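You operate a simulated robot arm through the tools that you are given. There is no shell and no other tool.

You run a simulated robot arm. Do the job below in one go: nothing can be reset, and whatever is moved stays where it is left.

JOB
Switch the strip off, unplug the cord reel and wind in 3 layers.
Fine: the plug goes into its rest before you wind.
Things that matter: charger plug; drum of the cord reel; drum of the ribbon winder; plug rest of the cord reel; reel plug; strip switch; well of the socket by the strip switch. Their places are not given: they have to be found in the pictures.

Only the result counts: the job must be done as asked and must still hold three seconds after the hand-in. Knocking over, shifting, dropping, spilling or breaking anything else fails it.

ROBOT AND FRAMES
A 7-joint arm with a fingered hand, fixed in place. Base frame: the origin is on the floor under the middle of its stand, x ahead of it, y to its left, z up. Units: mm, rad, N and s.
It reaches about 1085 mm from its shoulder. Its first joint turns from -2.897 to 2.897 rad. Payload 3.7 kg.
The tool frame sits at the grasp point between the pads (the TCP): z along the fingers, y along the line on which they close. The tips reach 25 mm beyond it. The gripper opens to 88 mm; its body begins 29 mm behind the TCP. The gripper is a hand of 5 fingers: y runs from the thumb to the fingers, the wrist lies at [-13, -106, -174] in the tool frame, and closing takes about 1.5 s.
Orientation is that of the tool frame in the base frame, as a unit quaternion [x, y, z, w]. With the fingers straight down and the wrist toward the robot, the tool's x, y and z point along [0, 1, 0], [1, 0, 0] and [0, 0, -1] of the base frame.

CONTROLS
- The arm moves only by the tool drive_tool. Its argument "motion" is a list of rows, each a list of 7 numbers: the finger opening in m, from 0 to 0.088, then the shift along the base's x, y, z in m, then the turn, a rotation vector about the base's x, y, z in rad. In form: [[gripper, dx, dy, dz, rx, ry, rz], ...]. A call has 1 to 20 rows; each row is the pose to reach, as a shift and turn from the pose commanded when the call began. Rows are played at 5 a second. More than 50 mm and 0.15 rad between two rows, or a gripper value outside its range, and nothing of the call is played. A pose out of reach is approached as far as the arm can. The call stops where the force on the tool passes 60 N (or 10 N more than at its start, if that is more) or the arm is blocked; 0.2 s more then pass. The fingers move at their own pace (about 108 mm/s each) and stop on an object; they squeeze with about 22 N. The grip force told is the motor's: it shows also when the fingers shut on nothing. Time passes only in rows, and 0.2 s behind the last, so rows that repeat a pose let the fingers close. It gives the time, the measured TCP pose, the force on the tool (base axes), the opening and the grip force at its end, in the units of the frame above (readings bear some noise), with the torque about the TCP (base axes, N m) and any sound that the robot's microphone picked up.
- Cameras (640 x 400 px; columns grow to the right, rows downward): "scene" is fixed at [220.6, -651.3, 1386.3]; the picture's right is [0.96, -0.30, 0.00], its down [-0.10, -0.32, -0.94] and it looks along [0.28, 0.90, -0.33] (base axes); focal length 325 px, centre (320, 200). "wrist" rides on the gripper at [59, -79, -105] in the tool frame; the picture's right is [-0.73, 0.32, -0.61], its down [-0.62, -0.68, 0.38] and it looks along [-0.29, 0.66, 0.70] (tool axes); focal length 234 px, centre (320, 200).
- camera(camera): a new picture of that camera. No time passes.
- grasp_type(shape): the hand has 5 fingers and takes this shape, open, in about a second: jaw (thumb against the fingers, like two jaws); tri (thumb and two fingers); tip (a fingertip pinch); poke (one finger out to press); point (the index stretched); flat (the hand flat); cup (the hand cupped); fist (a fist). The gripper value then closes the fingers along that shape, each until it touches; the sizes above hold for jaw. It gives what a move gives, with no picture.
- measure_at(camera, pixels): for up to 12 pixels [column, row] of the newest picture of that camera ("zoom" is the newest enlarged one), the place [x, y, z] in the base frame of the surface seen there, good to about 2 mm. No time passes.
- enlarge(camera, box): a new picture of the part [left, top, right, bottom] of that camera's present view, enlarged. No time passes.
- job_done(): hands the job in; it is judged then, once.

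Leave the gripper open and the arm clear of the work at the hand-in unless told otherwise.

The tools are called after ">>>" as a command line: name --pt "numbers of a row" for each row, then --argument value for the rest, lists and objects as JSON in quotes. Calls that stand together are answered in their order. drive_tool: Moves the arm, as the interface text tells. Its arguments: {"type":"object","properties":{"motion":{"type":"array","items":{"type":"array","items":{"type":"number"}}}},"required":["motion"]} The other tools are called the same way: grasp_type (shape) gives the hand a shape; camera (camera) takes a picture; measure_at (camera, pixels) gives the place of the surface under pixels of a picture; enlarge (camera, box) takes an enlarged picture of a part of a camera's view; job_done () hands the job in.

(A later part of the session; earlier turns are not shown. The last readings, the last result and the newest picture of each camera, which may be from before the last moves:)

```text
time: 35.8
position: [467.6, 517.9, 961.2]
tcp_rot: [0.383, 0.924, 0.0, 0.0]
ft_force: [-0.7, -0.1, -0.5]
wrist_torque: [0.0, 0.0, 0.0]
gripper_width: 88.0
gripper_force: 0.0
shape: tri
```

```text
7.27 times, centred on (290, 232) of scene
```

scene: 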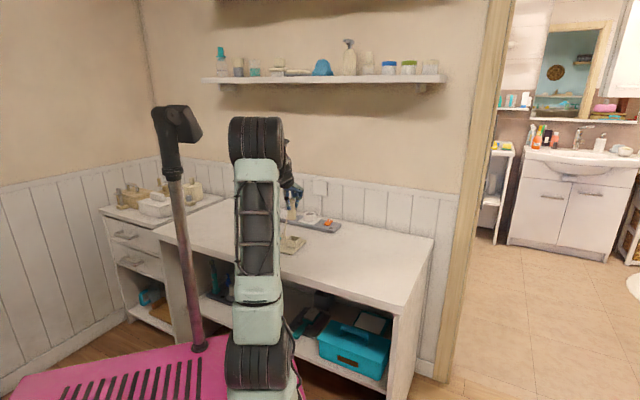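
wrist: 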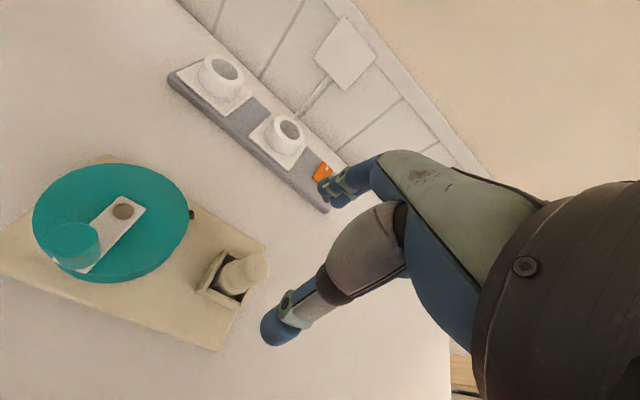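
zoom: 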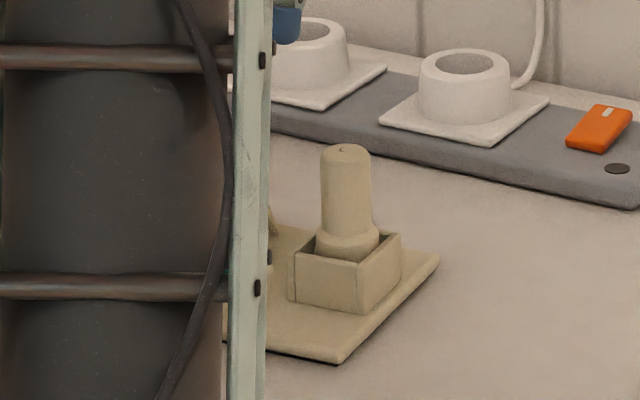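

The plug is seated in its rest. Now I need to understand the reel: how the cord enters the drum and the direction of winding. I move the arm to the right so the scene camera sees the reel.

>>> drive_tool --pt "0.088 0.03 -0.025 0.01 0 0 0" --pt "0.088 0.065 -0.055 0.02 0 0 0" --pt "0.088 0.1 -0.085 0.03 0 0 0" --pt "0.088 0.135 -0.115 0.03 0 0 0" --pt "0.088 0.17 -0.145 0.03 0 0 0" --pt "0.088 0.205 -0.175 0.03 0 0 0" --pt "0.088 0.205 -0.175 0.03 0 0 0"

>>> camera --camera "scene"

>>> enlarge --camera "scene" --box '[240, 210, 312, 260]'

>>> enlarge --camera "scene" --box '[252, 215, 292, 247]'

```text
time: 37.4
position: [671.4, 343.7, 992.9]
tcp_rot: [0.383, 0.924, 0.0, -0.001]
ft_force: [0.9, 0.0, -0.2]
wrist_torque: [0.0, 0.03, -0.01]
gripper_width: 88.0
gripper_force: 0.1
shape: tri
```

```text
taken
```

scene: 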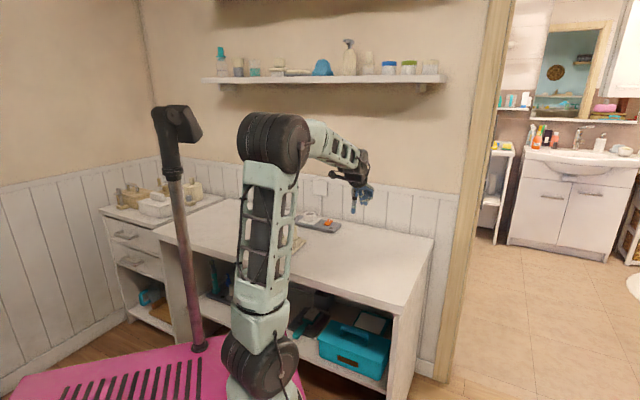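

```text
8.00 times, centred on (276, 235) of scene
```

zoom: 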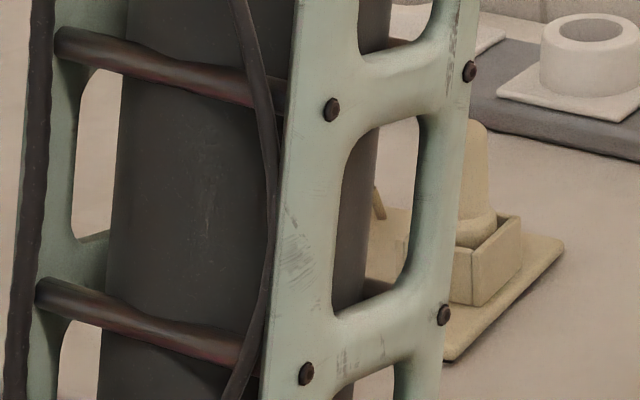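

```text
12.50 times, centred on (272, 231) of scene
```

zoom: 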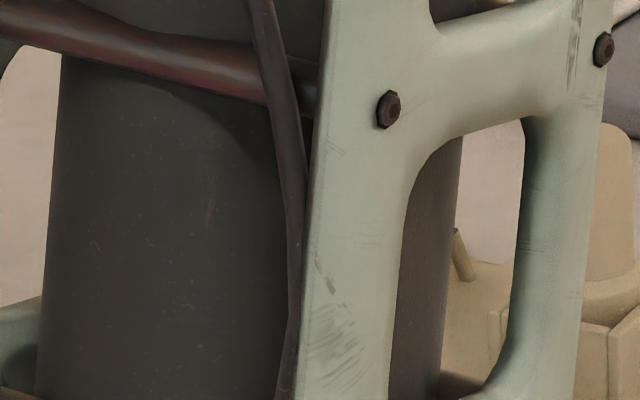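

The upper arm hides the reel from the scene camera, so I use the wrist camera: I go to about (444,460,945) with the hand turned 75° further, looking along +y at the reel's guide side.

>>> drive_tool --pt "0.088 -0.023 0.012 -0.005 0 0 0.131" --pt "0.088 -0.046 0.024 -0.01 0 0 0.262" --pt "0.088 -0.069 0.036 -0.015 0 0 0.393" --pt "0.088 -0.092 0.048 -0.02 0 0 0.524" --pt "0.088 -0.115 0.06 -0.025 0 0 0.655" --pt "0.088 -0.138 0.072 -0.03 0 0 0.785" --pt "0.088 -0.161 0.084 -0.035 0 0 0.916" --pt "0.088 -0.184 0.096 -0.04 0 0 1.047" --pt "0.088 -0.206 0.108 -0.045 0 0 1.178" --pt "0.088 -0.228 0.116 -0.048 0 0 1.309" --pt "0.088 -0.228 0.116 -0.048 0 0 1.309"

>>> camera --camera "wrist"

>>> camera --camera "scene"

```text
time: 39.8
position: [444.8, 460.1, 943.1]
tcp_rot: [-0.26, 0.966, 0.0, 0.0]
ft_force: [-0.3, 0.1, 0.4]
wrist_torque: [0.01, -0.01, 0.04]
gripper_width: 87.8
gripper_force: 0.0
shape: tri
```

```text
taken
```

wrist: 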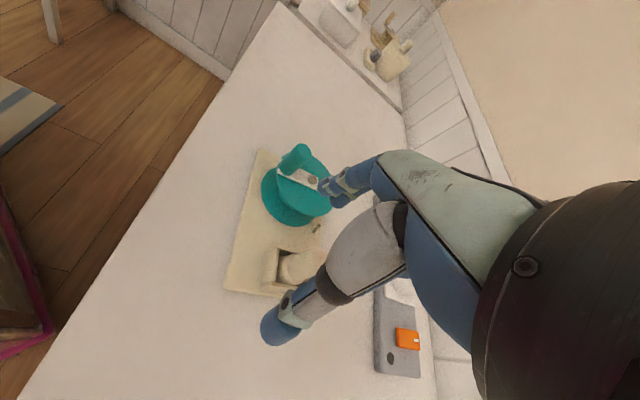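

```text
taken
```

scene: 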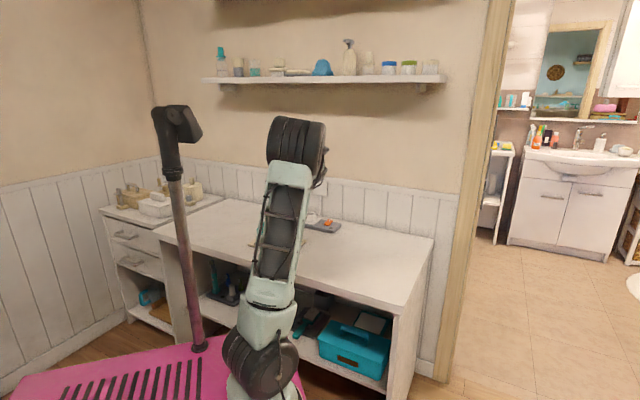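

The wrist view now shows the reel from its guide side. I zoom on the reel, and on the other table's things at the top.

>>> enlarge --camera "wrist" --box '[220, 130, 350, 300]'

>>> enlarge --camera "wrist" --box '[250, 180, 338, 240]'

>>> enlarge --camera "wrist" --box '[300, 0, 440, 100]'

```text
2.35 times, centred on (285, 215) of wrist
```

zoom: 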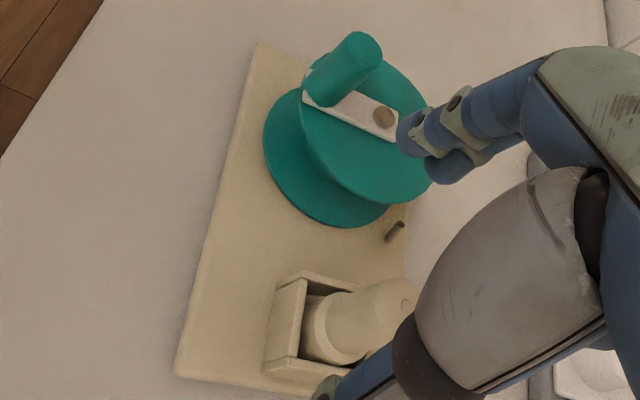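

```text
6.67 times, centred on (294, 210) of wrist
```

zoom: 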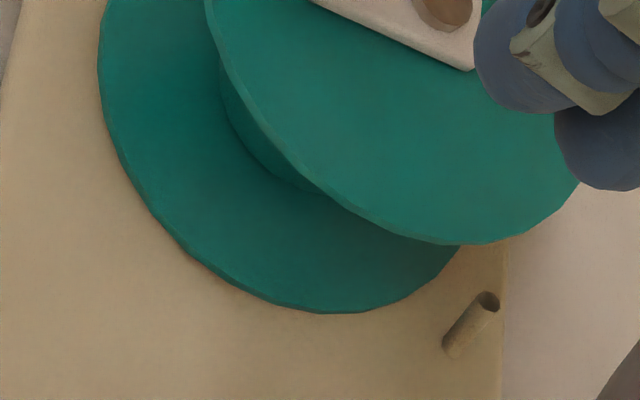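

```text
4.00 times, centred on (370, 50) of wrist
```

zoom: 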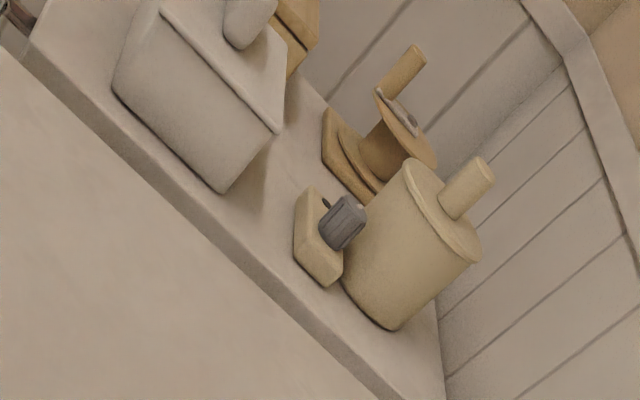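

The decoys (wooden ribbon winder, grey charger plug) are on the other table; ours is the teal reel. Drum core is bare teal so far. I now measure the crank handle precisely from this view.

>>> enlarge --camera "wrist" --box '[268, 138, 332, 198]'

>>> measure_at --camera "zoom" --pixels '[[330, 60], [310, 80], [355, 80], [345, 55], [370, 95], [280, 150], [310, 160], [260, 180], [400, 230], [350, 210], [300, 260], [430, 270]]'

```text
6.67 times, centred on (300, 168) of wrist
```

zoom: 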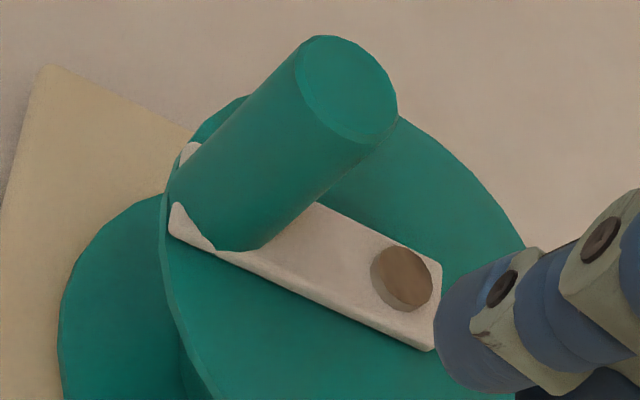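

```text
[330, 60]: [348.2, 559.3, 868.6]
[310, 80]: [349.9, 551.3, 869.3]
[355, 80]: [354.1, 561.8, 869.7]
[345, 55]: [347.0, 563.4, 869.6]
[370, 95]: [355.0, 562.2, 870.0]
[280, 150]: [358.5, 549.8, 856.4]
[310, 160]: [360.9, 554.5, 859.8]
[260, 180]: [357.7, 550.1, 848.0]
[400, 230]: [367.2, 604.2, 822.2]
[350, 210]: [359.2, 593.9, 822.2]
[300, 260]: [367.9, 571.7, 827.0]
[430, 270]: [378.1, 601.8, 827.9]
```

Handle top centre ≈(352,558.5), diameter ≈20, orbit radius ≈44 at angle −129° around (380,593). I move above it, hand orientation unchanged (thumb toward the robot side), then check.

>>> drive_tool --pt "0.088 -0.025 0.026 -0.003 0 0 0" --pt "0.088 -0.05 0.053 -0.006 0 0 0" --pt "0.088 -0.075 0.079 -0.01 0 0 0" --pt "0.088 -0.0928 0.0984 -0.013 0 0 0" --pt "0.088 -0.0928 0.0984 -0.013 0 0 0"

>>> camera --camera "wrist"

>>> camera --camera "scene"

```text
time: 41.0
position: [352.0, 557.8, 932.1]
tcp_rot: [-0.258, 0.966, 0.0, -0.001]
ft_force: [-0.8, -0.2, -0.3]
wrist_torque: [0.01, 0.03, -0.04]
gripper_width: 87.9
gripper_force: 0.0
shape: tri
```

```text
taken
```

wrist: 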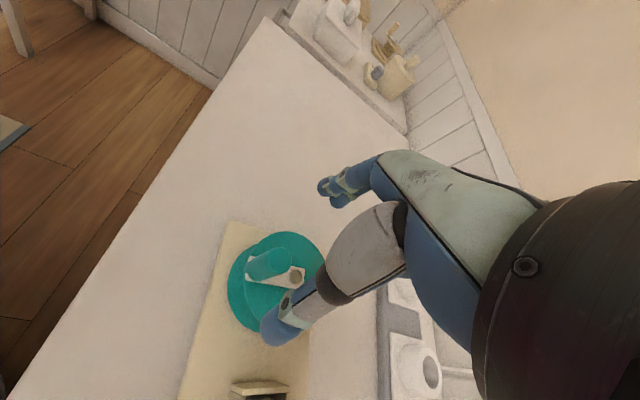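

```text
taken
```

scene: 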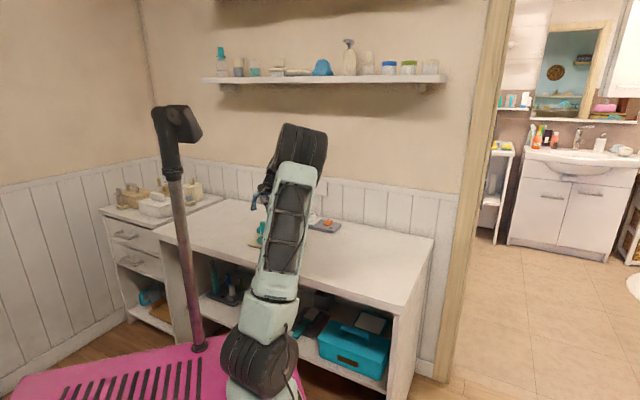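

The hand is above the handle. I descend to TCP z≈862 so the tips stay above the crank arm, then check.

>>> drive_tool --pt "0.088 0 0.0005 -0.025 0 0 0" --pt "0.088 0 0.0005 -0.045 0 0 0" --pt "0.088 0 0.0005 -0.06 0 0 0" --pt "0.088 0 0.0005 -0.07 0 0 0" --pt "0.088 0 0.0005 -0.07 0 0 0"

>>> camera --camera "wrist"

>>> enlarge --camera "scene" --box '[232, 195, 296, 259]'

```text
time: 42.2
position: [351.1, 557.1, 862.1]
tcp_rot: [-0.259, 0.966, 0.0, -0.001]
ft_force: [0.0, 0.2, 0.0]
wrist_torque: [0.02, 0.0, -0.02]
gripper_width: 87.9
gripper_force: 0.0
shape: tri
```

```text
taken
```

wrist: 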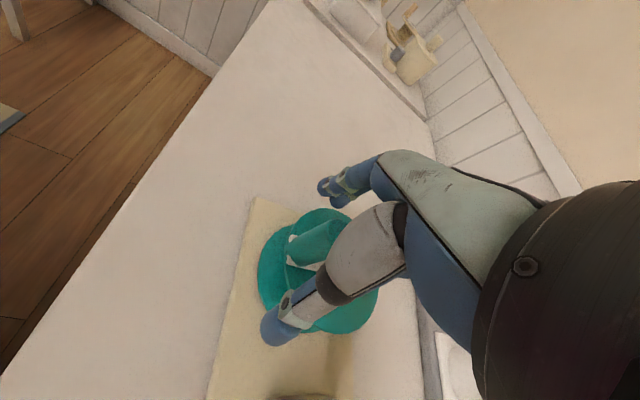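

```text
6.25 times, centred on (264, 227) of scene
```

zoom: 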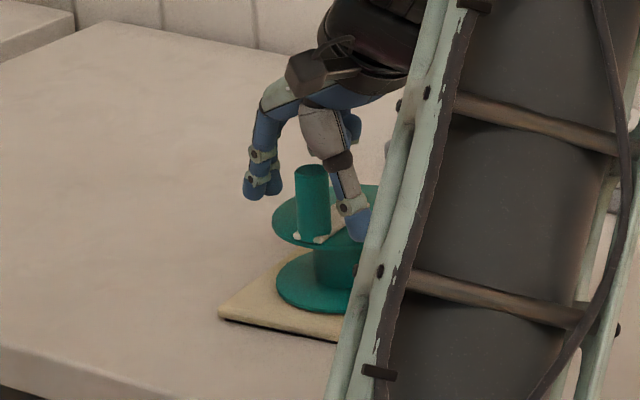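

The scene camera even sees the reel and drum now. The handle is between thumb and fingers; I close.

>>> drive_tool --pt "0.05 0 0 0 0 0 0" --pt "0.03 0 0 0 0 0 0" --pt "0.015 0 0 0 0 0 0" --pt "0.0 0 0 0 0 0 0" --pt "0.0 0 0 0 0 0 0" --pt "0.0 0 0 0 0 0 0" --pt "0.0 0 0 0 0 0 0" --pt "0.0 0 0 0 0 0 0"

>>> enlarge --camera "scene" --box '[232, 195, 296, 259]'

>>> camera --camera "wrist"

```text
time: 44.0
position: [351.8, 556.7, 862.2]
tcp_rot: [-0.258, 0.966, 0.0, 0.0]
ft_force: [-2.8, -3.8, -0.6]
wrist_torque: [-0.07, 0.06, 0.0]
gripper_width: 12.1
gripper_force: 21.9
shape: tri
```

```text
6.25 times, centred on (264, 227) of scene
```

zoom: 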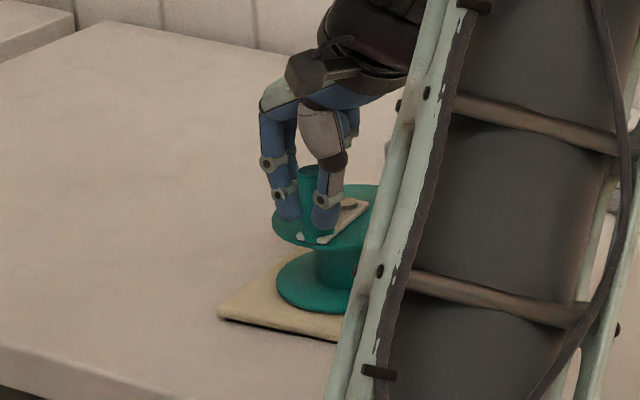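

```text
taken
```

wrist: 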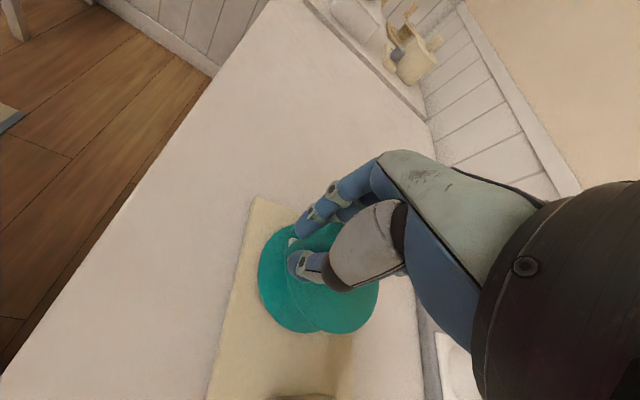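

Grip on the handle holds (12.1, 22 N). As a direction test I turn clockwise (seen from above) by 18° in small steps and watch force and drum.

>>> drive_tool --pt "0.0 -0.0033 0.0032 0 0 0 0" --pt "0.0 -0.0064 0.0067 0 0 0 0" --pt "0.0 -0.0093 0.0103 0 0 0 0" --pt "0.0 -0.0093 0.0103 0 0 0 0"

>>> enlarge --camera "scene" --box '[232, 195, 296, 259]'

>>> enlarge --camera "wrist" --box '[230, 190, 400, 400]'

```text
time: 45.0
position: [343.0, 567.4, 860.8]
tcp_rot: [-0.258, 0.966, 0.001, 0.0]
ft_force: [-1.7, -2.3, 4.4]
wrist_torque: [-0.06, 0.01, -0.04]
gripper_width: 12.3
gripper_force: 22.6
shape: tri
```

```text
6.25 times, centred on (264, 227) of scene
```

zoom: 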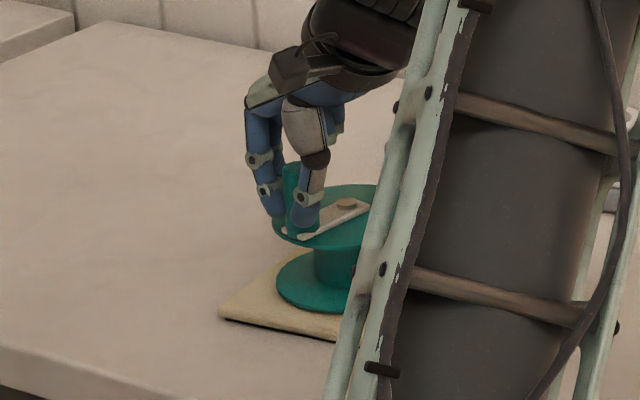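

```text
1.90 times, centred on (315, 295) of wrist
```

zoom: 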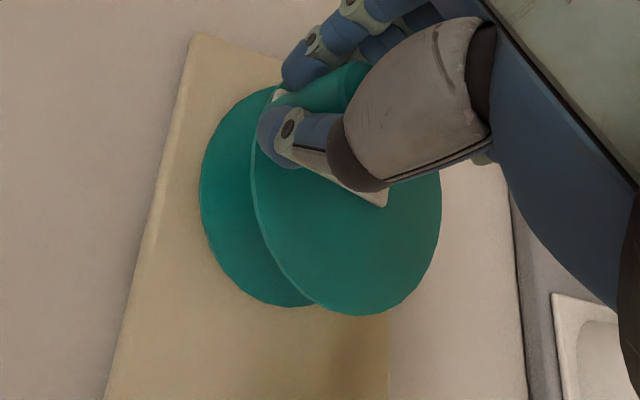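

It turns easily clockwise. I lift 1.5 mm (slight rubbing) and continue another 90° clockwise, then look at the drum for cord.

>>> drive_tool --pt "0.0 -0.005 0.0105 0.0015 0 0 0" --pt "0.0 -0.0071 0.0219 0.0015 0 0 0" --pt "0.0 -0.0062 0.0334 0.0015 0 0 0" --pt "0.0 -0.0023 0.0443 0.0015 0 0 0" --pt "0.0 0.0042 0.0539 0.0015 0 0 0" --pt "0.0 0.0131 0.0614 0.0015 0 0 0" --pt "0.0 0.0131 0.0614 0.0015 0 0 0"

>>> enlarge --camera "scene" --box '[232, 195, 296, 259]'

>>> camera --camera "wrist"

```text
time: 46.6
position: [358.5, 628.5, 861.7]
tcp_rot: [-0.259, 0.966, 0.0, -0.001]
ft_force: [-0.8, 1.4, -5.3]
wrist_torque: [0.25, -0.08, -0.07]
gripper_width: 10.3
gripper_force: 21.7
shape: tri
```

```text
6.25 times, centred on (264, 227) of scene
```

zoom: 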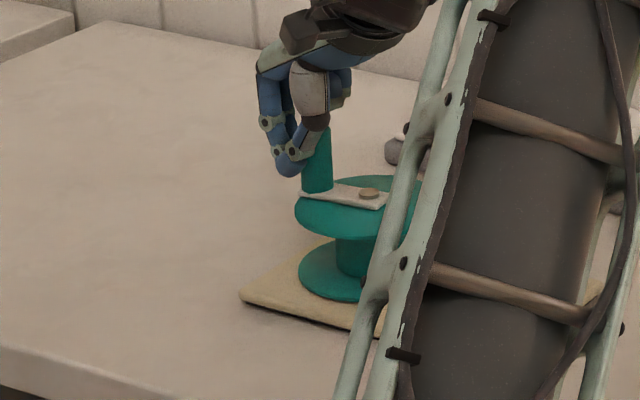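

```text
taken
```

wrist: 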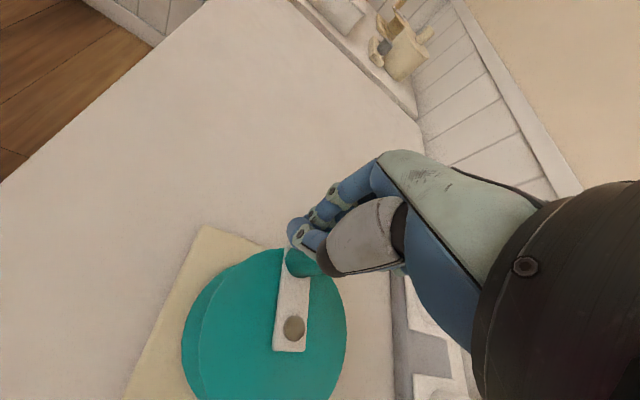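

The reel's board seems to have shifted a little during that turn. I measure the pivot, handle, board corners to see how much.

>>> measure_at --camera "wrist" --pixels '[[294, 328], [277, 347], [300, 290], [205, 225], [345, 330], [255, 255], [280, 395], [184, 345], [125, 395], [306, 268], [312, 262], [230, 300]]'

>>> measure_at --camera "zoom" --pixels '[[370, 192], [318, 185], [318, 135], [240, 298], [300, 215], [355, 235], [300, 270], [345, 255], [315, 250], [345, 322], [330, 150], [380, 185]]'

```text
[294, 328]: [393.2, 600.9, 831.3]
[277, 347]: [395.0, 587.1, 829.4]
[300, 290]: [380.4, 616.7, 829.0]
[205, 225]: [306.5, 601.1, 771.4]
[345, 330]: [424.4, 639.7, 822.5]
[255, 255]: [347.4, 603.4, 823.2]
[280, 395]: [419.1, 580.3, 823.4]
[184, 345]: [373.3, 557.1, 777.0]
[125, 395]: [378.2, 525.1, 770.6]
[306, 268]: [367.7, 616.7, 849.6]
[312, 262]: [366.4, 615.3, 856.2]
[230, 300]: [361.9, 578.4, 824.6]
```

```text
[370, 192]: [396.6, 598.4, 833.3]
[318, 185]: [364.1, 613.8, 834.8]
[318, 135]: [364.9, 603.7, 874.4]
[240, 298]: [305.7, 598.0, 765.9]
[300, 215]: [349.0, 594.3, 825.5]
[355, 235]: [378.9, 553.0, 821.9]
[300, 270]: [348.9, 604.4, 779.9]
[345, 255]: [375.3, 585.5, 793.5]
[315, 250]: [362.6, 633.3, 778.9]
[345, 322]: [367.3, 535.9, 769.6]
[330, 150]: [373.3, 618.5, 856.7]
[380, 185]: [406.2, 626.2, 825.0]
```

The reel's base crept about 16 mm because my firm grip resisted the handle's own rotation. I let go, rise, and measure the reel's new pose before continuing with a lighter method.

>>> drive_tool --pt "0.03 0 0 0 0 0 0" --pt "0.06 0 0 0 0 0 0" --pt "0.088 0 0 0 0 0 0" --pt "0.088 0 0 0 0 0 0" --pt "0.088 0 0 0.03 0 0 0" --pt "0.088 0 0 0.07 0 0 0" --pt "0.088 -0.02 -0.03 0.11 0 0 0" --pt "0.088 -0.04 -0.07 0.13 0 0 0" --pt "0.088 -0.04 -0.07 0.13 0 0 0"

>>> camera --camera "wrist"

>>> enlarge --camera "scene" --box '[232, 195, 296, 259]'

```text
refused: row 7 steps farther than a row can; nothing moved
```

```text
taken
```

wrist: 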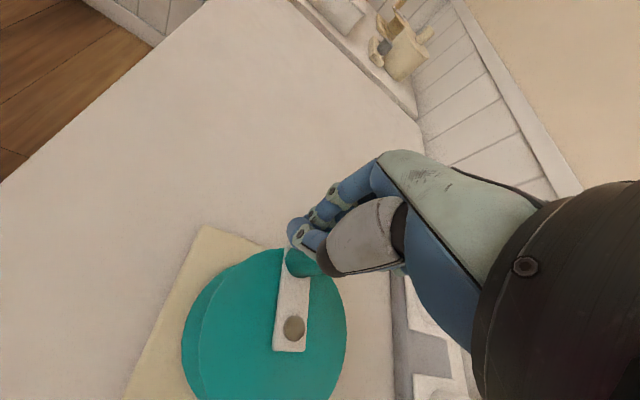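

```text
6.25 times, centred on (264, 227) of scene
```

zoom: 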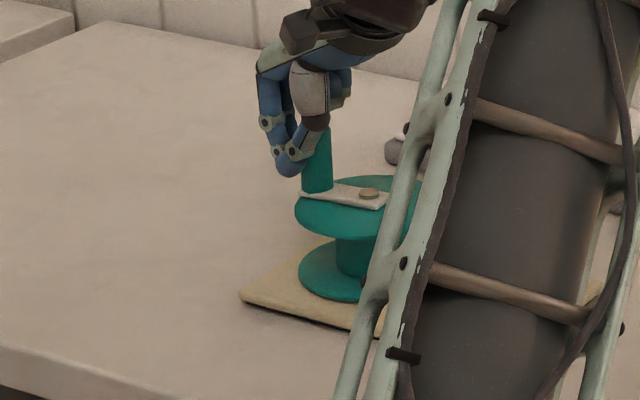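

The fingers have in fact slipped beside the handle. I rise straight up first (still closed), then back off to view.

>>> drive_tool --pt "0.0 -0.002 0.0 0.01 0 0 0" --pt "0.0 -0.002 0.0 0.03 0 0 0" --pt "0.01 -0.002 0.0 0.06 0 0 0" --pt "0.03 -0.01 -0.02 0.09 0 0 0" --pt "0.06 -0.025 -0.045 0.12 0 0 0" --pt "0.088 -0.04 -0.07 0.14 0 0 0" --pt "0.088 -0.04 -0.07 0.14 0 0 0"

>>> camera --camera "wrist"

>>> enlarge --camera "scene" --box '[232, 195, 312, 259]'

```text
time: 48.2
position: [318.2, 558.1, 1000.7]
tcp_rot: [-0.259, 0.966, 0.0, -0.001]
ft_force: [0.6, 0.4, -0.3]
wrist_torque: [-0.02, -0.02, -0.01]
gripper_width: 87.9
gripper_force: 0.0
shape: tri
```

```text
taken
```

wrist: 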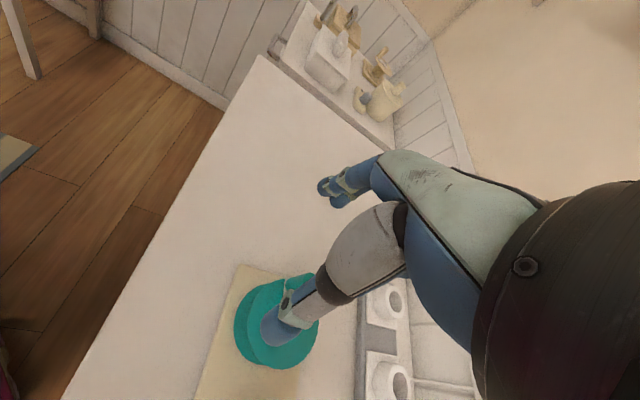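

```text
6.25 times, centred on (272, 227) of scene
```

zoom: 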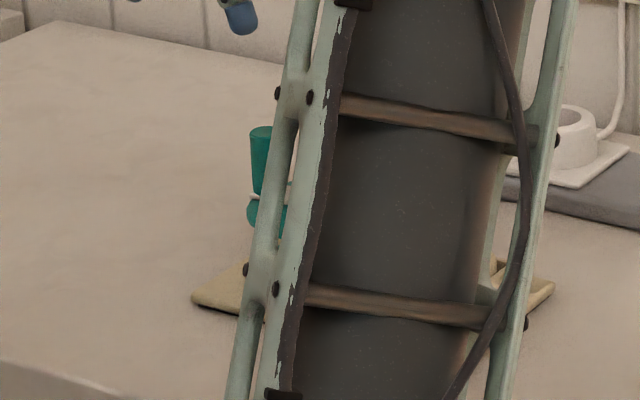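

I change to the poke shape (less occlusion, and useful for pushing the handle) and go to the viewing spot right of the reel.

>>> grasp_type --shape "poke"

>>> drive_tool --pt "0.0 0.035 -0.03 -0.005 0 0 0" --pt "0.0 0.07 -0.06 -0.01 0 0 0" --pt "0.0 0.105 -0.085 -0.015 0 0 0" --pt "0.0 0.13 -0.105 -0.02 0 0 0" --pt "0.0 0.13 -0.105 -0.02 0 0 0"

>>> camera --camera "wrist"

>>> enlarge --camera "wrist" --box '[200, 120, 340, 300]'

```text
time: 49.1
position: [317.0, 559.3, 1002.2]
tcp_rot: [-0.258, 0.966, 0.0, -0.002]
ft_force: [0.0, 0.3, 0.2]
wrist_torque: [-0.01, 0.03, 0.04]
gripper_width: 0.1
gripper_force: 0.1
shape: poke
```

```text
time: 50.3
position: [447.5, 452.0, 980.7]
tcp_rot: [-0.258, 0.966, -0.001, 0.0]
ft_force: [-0.4, 0.6, -0.6]
wrist_torque: [0.0, -0.01, -0.02]
gripper_width: 0.3
gripper_force: 21.5
shape: jaw
```

```text
taken
```

wrist: 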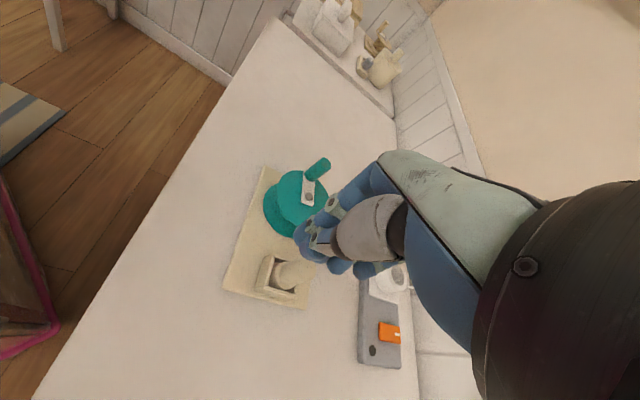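

```text
2.22 times, centred on (270, 210) of wrist
```

zoom: 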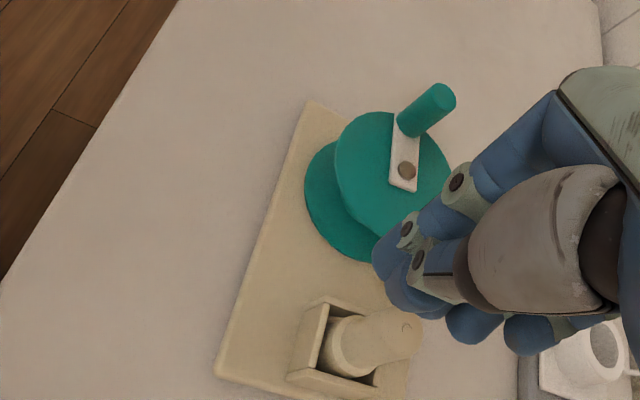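

Gripper 0 closed the hand to a jaw; for poke I must keep 0.088. Now I measure pivot, handle, board corners, and the rest in this view.

>>> measure_at --camera "zoom" --pixels '[[406, 171], [440, 97], [430, 115], [415, 135], [313, 103], [220, 370], [340, 150], [395, 115], [330, 300], [295, 380], [385, 395], [405, 325]]'

>>> enlarge --camera "wrist" --box '[250, 140, 346, 220]'

>>> measure_at --camera "zoom" --pixels '[[388, 282], [470, 130], [455, 150], [485, 160], [400, 210], [420, 195], [355, 255], [330, 200], [430, 330], [480, 260], [300, 250], [395, 240]]'

```text
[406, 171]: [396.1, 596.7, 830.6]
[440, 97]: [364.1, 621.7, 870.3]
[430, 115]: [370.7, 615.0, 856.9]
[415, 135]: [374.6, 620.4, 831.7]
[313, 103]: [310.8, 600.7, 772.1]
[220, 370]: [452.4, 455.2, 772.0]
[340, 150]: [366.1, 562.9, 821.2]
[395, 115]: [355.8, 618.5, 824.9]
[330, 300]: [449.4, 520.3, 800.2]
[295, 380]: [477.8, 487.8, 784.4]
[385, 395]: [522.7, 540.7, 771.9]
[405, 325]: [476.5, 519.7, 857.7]
```

```text
5.00 times, centred on (298, 180) of wrist
```

zoom: 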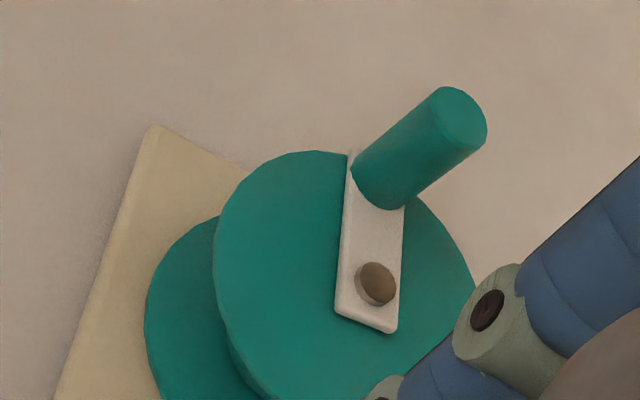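

```text
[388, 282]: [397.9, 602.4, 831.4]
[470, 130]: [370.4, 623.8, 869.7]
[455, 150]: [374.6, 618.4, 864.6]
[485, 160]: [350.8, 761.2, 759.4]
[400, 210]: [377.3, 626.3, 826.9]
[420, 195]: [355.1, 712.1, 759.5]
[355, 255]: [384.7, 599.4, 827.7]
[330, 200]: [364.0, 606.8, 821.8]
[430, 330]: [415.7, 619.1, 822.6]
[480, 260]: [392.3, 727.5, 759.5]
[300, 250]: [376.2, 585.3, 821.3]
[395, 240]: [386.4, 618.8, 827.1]
```

Pivot is now ≈(397,599), handle ≈(366,624), board turned ≈5°. I will now turn the crank by pushing the handle with a fingertip only (no squeeze). I try the "point" shape and look at which fingers stick out.

>>> grasp_type --shape "point"

>>> camera --camera "wrist"

>>> camera --camera "scene"

```text
time: 51.2
position: [447.1, 452.5, 980.7]
tcp_rot: [-0.26, 0.966, 0.0, -0.001]
ft_force: [-0.1, 0.1, -1.3]
wrist_torque: [-0.02, -0.01, -0.01]
gripper_width: 0.2
gripper_force: 0.1
shape: point
```

```text
taken
```

wrist: 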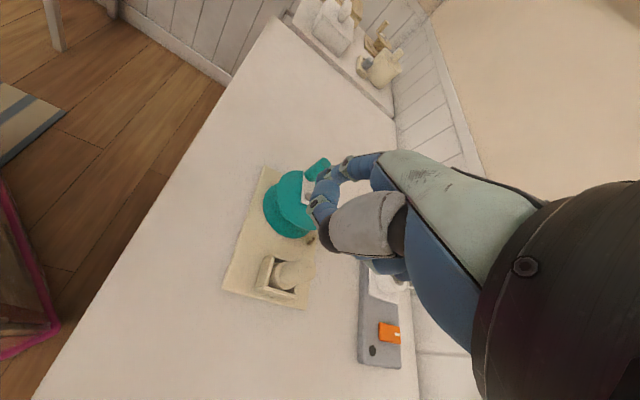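

```text
taken
```

scene: 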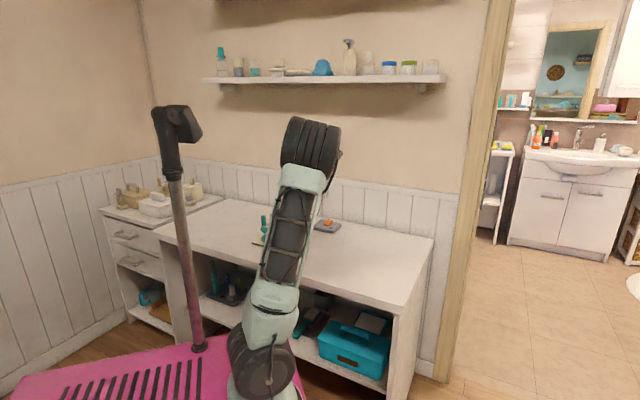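

I zoom on the hand in the point shape to find the index tip.

>>> enlarge --camera "wrist" --box '[290, 140, 420, 290]'

>>> measure_at --camera "wrist" --pixels '[[322, 172], [330, 165], [345, 165], [325, 182], [335, 190], [318, 200], [325, 212], [345, 210], [360, 170], [325, 240], [370, 265], [310, 170]]'

```text
2.67 times, centred on (355, 215) of wrist
```

zoom: 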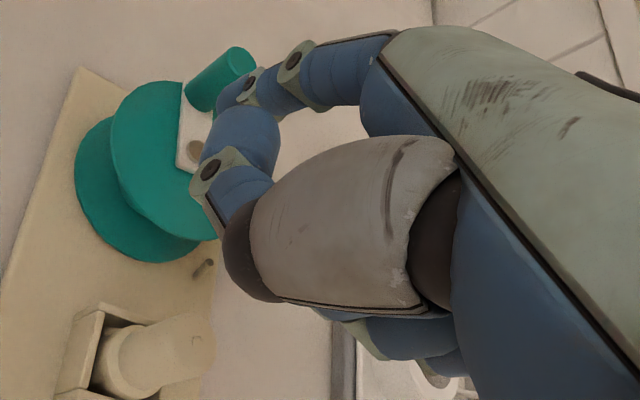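

```text
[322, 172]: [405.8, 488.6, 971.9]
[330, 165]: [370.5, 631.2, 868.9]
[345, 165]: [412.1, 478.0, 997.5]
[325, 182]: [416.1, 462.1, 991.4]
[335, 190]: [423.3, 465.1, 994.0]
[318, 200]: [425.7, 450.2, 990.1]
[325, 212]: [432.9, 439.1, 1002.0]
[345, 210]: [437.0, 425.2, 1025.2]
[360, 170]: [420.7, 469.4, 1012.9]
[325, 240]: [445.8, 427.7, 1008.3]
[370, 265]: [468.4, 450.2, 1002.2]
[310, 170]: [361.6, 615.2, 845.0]
```

The point shape's index is off to the side, so poke is better. I set poke again (keeping 0.088) and refine the reel's pivot from the flange edge.

>>> grasp_type --shape "poke"

>>> enlarge --camera "wrist" --box '[250, 140, 346, 240]'

>>> measure_at --camera "zoom" --pixels '[[260, 160], [250, 215], [280, 130], [320, 115], [375, 110], [440, 165], [465, 200], [260, 260], [290, 300], [400, 90], [440, 60], [420, 110]]'

```text
time: 52.1
position: [447.0, 452.9, 980.1]
tcp_rot: [-0.259, 0.966, 0.0, -0.001]
ft_force: [0.5, -0.1, 0.2]
wrist_torque: [-0.04, -0.02, 0.02]
gripper_width: 0.0
gripper_force: 0.1
shape: poke
```

```text
4.00 times, centred on (298, 190) of wrist
```

zoom: 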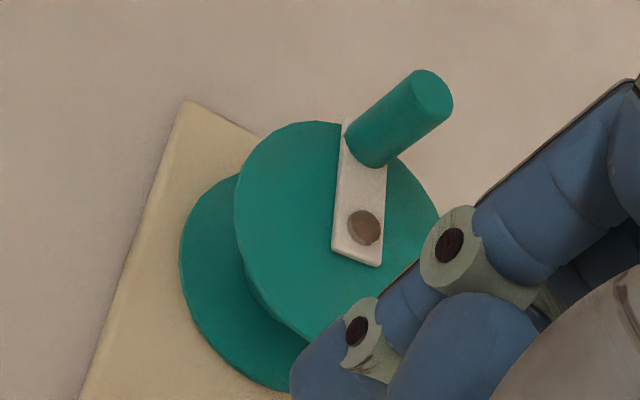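

```text
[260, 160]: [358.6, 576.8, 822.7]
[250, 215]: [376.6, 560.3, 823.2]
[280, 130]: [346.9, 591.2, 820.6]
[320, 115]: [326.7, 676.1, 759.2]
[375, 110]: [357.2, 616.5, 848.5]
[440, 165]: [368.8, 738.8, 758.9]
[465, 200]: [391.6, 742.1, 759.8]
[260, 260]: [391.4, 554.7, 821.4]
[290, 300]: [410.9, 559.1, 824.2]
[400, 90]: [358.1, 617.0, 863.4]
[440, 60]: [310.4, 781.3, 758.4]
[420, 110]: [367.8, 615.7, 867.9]
```

I measure the knob and handle top directly in this zoom.

>>> measure_at --camera "zoom" --pixels '[[364, 222], [356, 222], [372, 222], [364, 214], [364, 232], [432, 96], [422, 90], [442, 100], [432, 82], [432, 112], [412, 80], [450, 105]]'

```text
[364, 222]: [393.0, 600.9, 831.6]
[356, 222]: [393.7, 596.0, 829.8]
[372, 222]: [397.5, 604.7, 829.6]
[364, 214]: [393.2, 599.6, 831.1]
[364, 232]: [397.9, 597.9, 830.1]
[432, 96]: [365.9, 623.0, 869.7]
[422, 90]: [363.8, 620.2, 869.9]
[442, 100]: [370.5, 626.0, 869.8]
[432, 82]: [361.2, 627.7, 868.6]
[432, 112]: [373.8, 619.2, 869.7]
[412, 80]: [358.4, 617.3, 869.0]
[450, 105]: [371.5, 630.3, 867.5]
```

Pivot ≈(395,599.5), handle at ≈140° with radius ≈40. I bring the two poke fingertips down behind the handle (clockwise side rear), with about 12 mm gap, tips at z≈838.

>>> drive_tool --pt "0.088 -0.027 0.035 -0.01 0 0 0" --pt "0.088 -0.054 0.07 -0.02 0 0 0" --pt "0.088 -0.08 0.105 -0.035 0 0 0" --pt "0.088 -0.1061 0.1398 -0.05 0 0 0" --pt "0.088 -0.1061 0.1398 -0.085 0 0 0" --pt "0.088 -0.1061 0.1398 -0.11 0 0 0" --pt "0.088 -0.1061 0.1398 -0.119 0 0 0" --pt "0.088 -0.1061 0.1398 -0.119 0 0 0"

>>> camera --camera "wrist"

>>> enlarge --camera "scene" --box '[232, 195, 296, 259]'

```text
time: 53.9
position: [341.6, 595.2, 862.4]
tcp_rot: [-0.258, 0.966, -0.002, -0.001]
ft_force: [-0.4, 0.1, 0.9]
wrist_torque: [0.02, 0.01, 0.01]
gripper_width: 0.0
gripper_force: 0.1
shape: poke
```

```text
taken
```

wrist: 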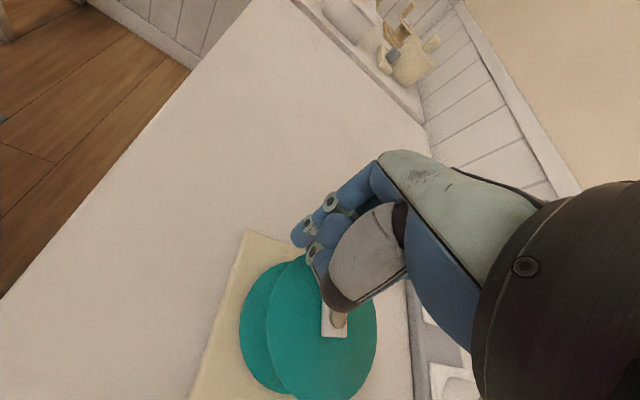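

```text
6.25 times, centred on (264, 227) of scene
```

zoom: 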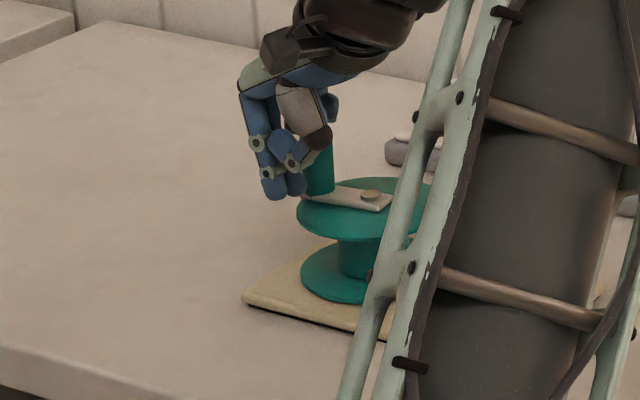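

The fingertips stand just behind the handle. I push gently through the first ~30° and check force and base.

>>> drive_tool --pt "0.088 0.0035 0.0033 0 0 0 0" --pt "0.088 0.007 0.0065 0 0 0 0" --pt "0.088 0.008 0.0123 0 0 0 0" --pt "0.088 0.0095 0.0183 0 0 0 0" --pt "0.088 0.0125 0.024 0 0 0 0" --pt "0.088 0.0156 0.0295 0 0 0 0"

>>> enlarge --camera "scene" --box '[232, 195, 296, 259]'

>>> camera --camera "wrist"

```text
time: 55.3
position: [357.0, 625.1, 864.3]
tcp_rot: [-0.259, 0.966, 0.0, 0.0]
ft_force: [-0.3, -0.1, -0.7]
wrist_torque: [0.01, 0.03, 0.0]
gripper_width: 0.1
gripper_force: 0.0
shape: poke
```

```text
6.25 times, centred on (264, 227) of scene
```

zoom: 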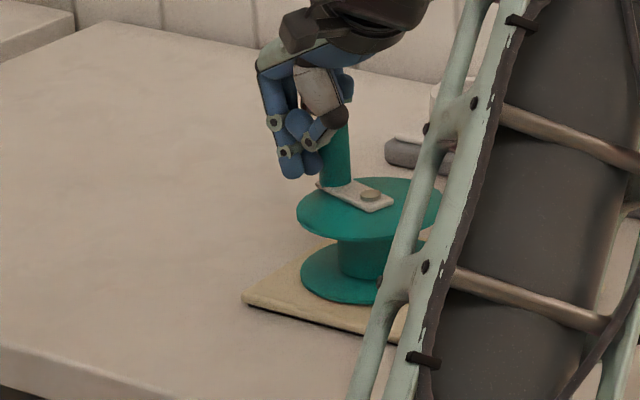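

```text
taken
```

wrist: 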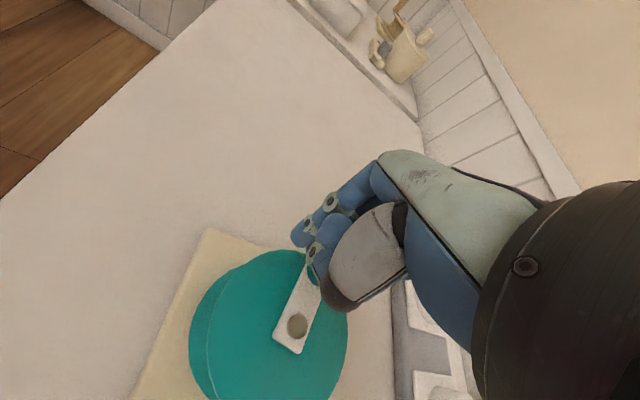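

The crank turns with almost no force and the board stays put. I continue pushing clockwise another 150° and check.

>>> drive_tool --pt "0.088 0.0096 0.0092 0 0 0 0" --pt "0.088 0.0219 0.0153 0 0 0 0" --pt "0.088 0.0356 0.0174 0 0 0 0" --pt "0.088 0.0493 0.0152 0 0 0 0" --pt "0.088 0.0616 0.0092 0 0 0 0" --pt "0.088 0.0703 0.0028 0 0 0 0" --pt "0.088 0.0771 -0.004 0 0 0 0" --pt "0.088 0.0825 -0.0125 0 0 0 0" --pt "0.088 0.086 -0.0226 0 0 0 0" --pt "0.088 0.0868 -0.0338 0 0 0 0"

>>> enlarge --camera "scene" --box '[232, 195, 296, 259]'

>>> camera --camera "wrist"

```text
time: 57.5
position: [442.5, 589.9, 862.7]
tcp_rot: [-0.259, 0.966, 0.0, 0.0]
ft_force: [-2.1, 2.9, 0.2]
wrist_torque: [0.1, 0.01, -0.01]
gripper_width: 0.2
gripper_force: 0.1
shape: poke
```

```text
6.25 times, centred on (264, 227) of scene
```

zoom: 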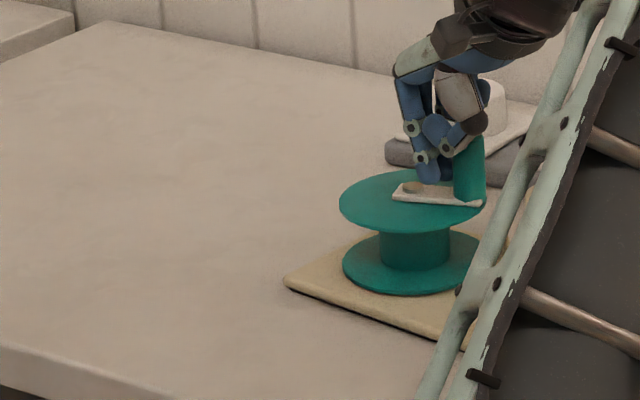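

```text
taken
```

wrist: 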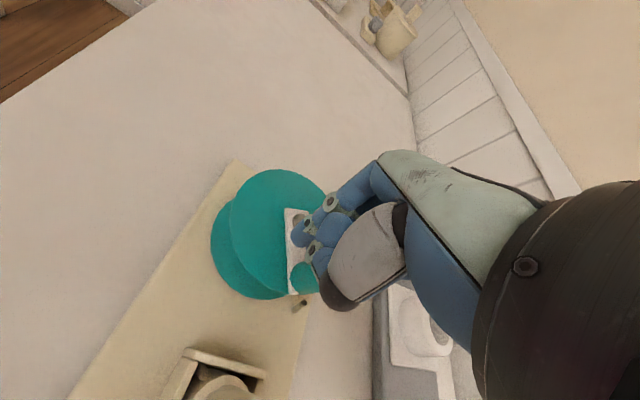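

The base crept again with the faster push (likely rotational damping), so I must go much slower. I look closely at the drum for any wound cord and at the present pose.

>>> enlarge --camera "scene" --box '[260, 218, 292, 250]'

>>> enlarge --camera "wrist" --box '[150, 150, 330, 400]'

>>> measure_at --camera "wrist" --pixels '[[297, 232], [300, 275], [235, 162], [212, 240], [268, 172], [318, 185], [240, 300], [299, 305], [190, 352], [262, 375], [175, 300], [283, 298]]'

```text
12.50 times, centred on (276, 234) of scene
```

zoom: 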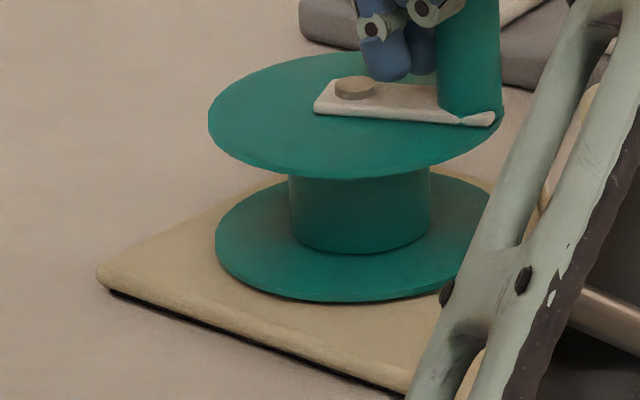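

```text
1.60 times, centred on (240, 275) of wrist
```

zoom: 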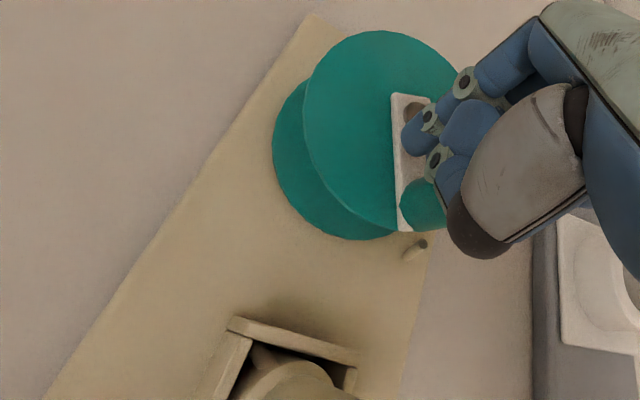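

```text
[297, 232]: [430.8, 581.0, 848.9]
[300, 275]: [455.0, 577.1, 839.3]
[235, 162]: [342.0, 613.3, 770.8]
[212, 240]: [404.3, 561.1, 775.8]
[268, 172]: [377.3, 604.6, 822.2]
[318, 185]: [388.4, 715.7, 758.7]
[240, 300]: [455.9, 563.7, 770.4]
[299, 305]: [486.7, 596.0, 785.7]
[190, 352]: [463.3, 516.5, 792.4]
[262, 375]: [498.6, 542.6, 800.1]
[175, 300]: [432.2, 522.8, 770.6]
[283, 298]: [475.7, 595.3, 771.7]
```

Drum still bare; the base moved because my push outran the drum at that speed. I rise 60 mm clear of the handle and re-measure pivot and handle.

>>> drive_tool --pt "0.088 0 0 0.015 0 0 0" --pt "0.088 0 0 0.045 0 0 0" --pt "0.088 0.01 -0.03 0.075 0 0 0" --pt "0.088 0.03 -0.07 0.095 0 0 0" --pt "0.088 0.045 -0.11 0.11 0 0 0" --pt "0.088 0.045 -0.11 0.11 0 0 0"

>>> camera --camera "wrist"

>>> enlarge --camera "wrist" --box '[200, 120, 340, 300]'

```text
time: 58.9
position: [487.8, 478.7, 974.5]
tcp_rot: [-0.26, 0.966, 0.001, -0.002]
ft_force: [0.5, 0.1, -0.5]
wrist_torque: [0.01, 0.01, 0.02]
gripper_width: 0.0
gripper_force: 0.2
shape: poke
```

```text
taken
```

wrist: 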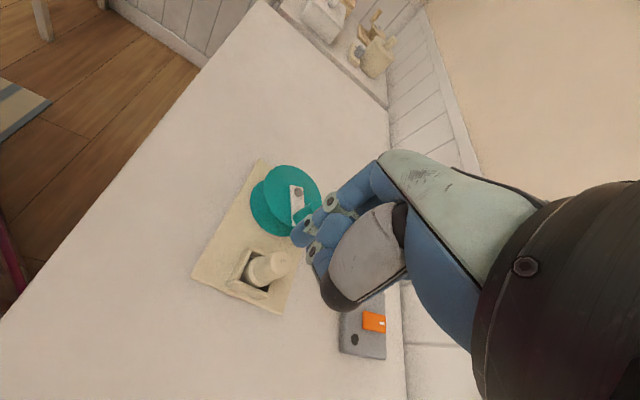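

```text
2.22 times, centred on (270, 210) of wrist
```

zoom: 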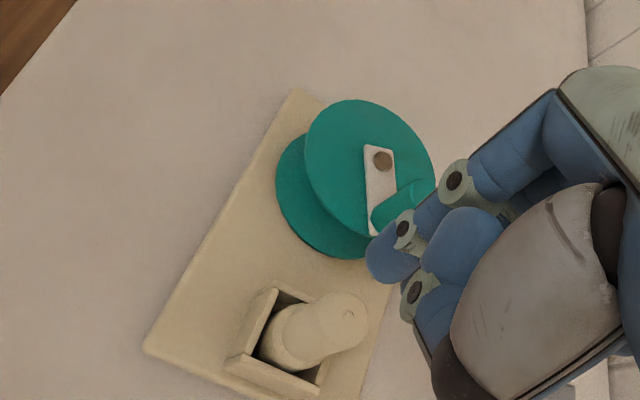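

I measure knob, handle, board corners and rest in this zoom.

>>> measure_at --camera "zoom" --pixels '[[383, 160], [378, 158], [388, 163], [420, 190], [430, 185], [405, 205], [297, 95], [150, 345], [345, 310], [270, 295], [235, 365], [350, 105]]'

```text
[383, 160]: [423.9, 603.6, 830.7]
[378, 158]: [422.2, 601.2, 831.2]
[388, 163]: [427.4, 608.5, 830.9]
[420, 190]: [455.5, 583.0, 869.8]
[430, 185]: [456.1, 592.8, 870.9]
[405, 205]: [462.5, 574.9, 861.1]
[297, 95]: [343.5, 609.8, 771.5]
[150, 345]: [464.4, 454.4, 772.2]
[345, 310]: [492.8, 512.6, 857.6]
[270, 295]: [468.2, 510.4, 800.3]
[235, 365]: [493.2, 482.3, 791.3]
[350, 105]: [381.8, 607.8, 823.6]
```

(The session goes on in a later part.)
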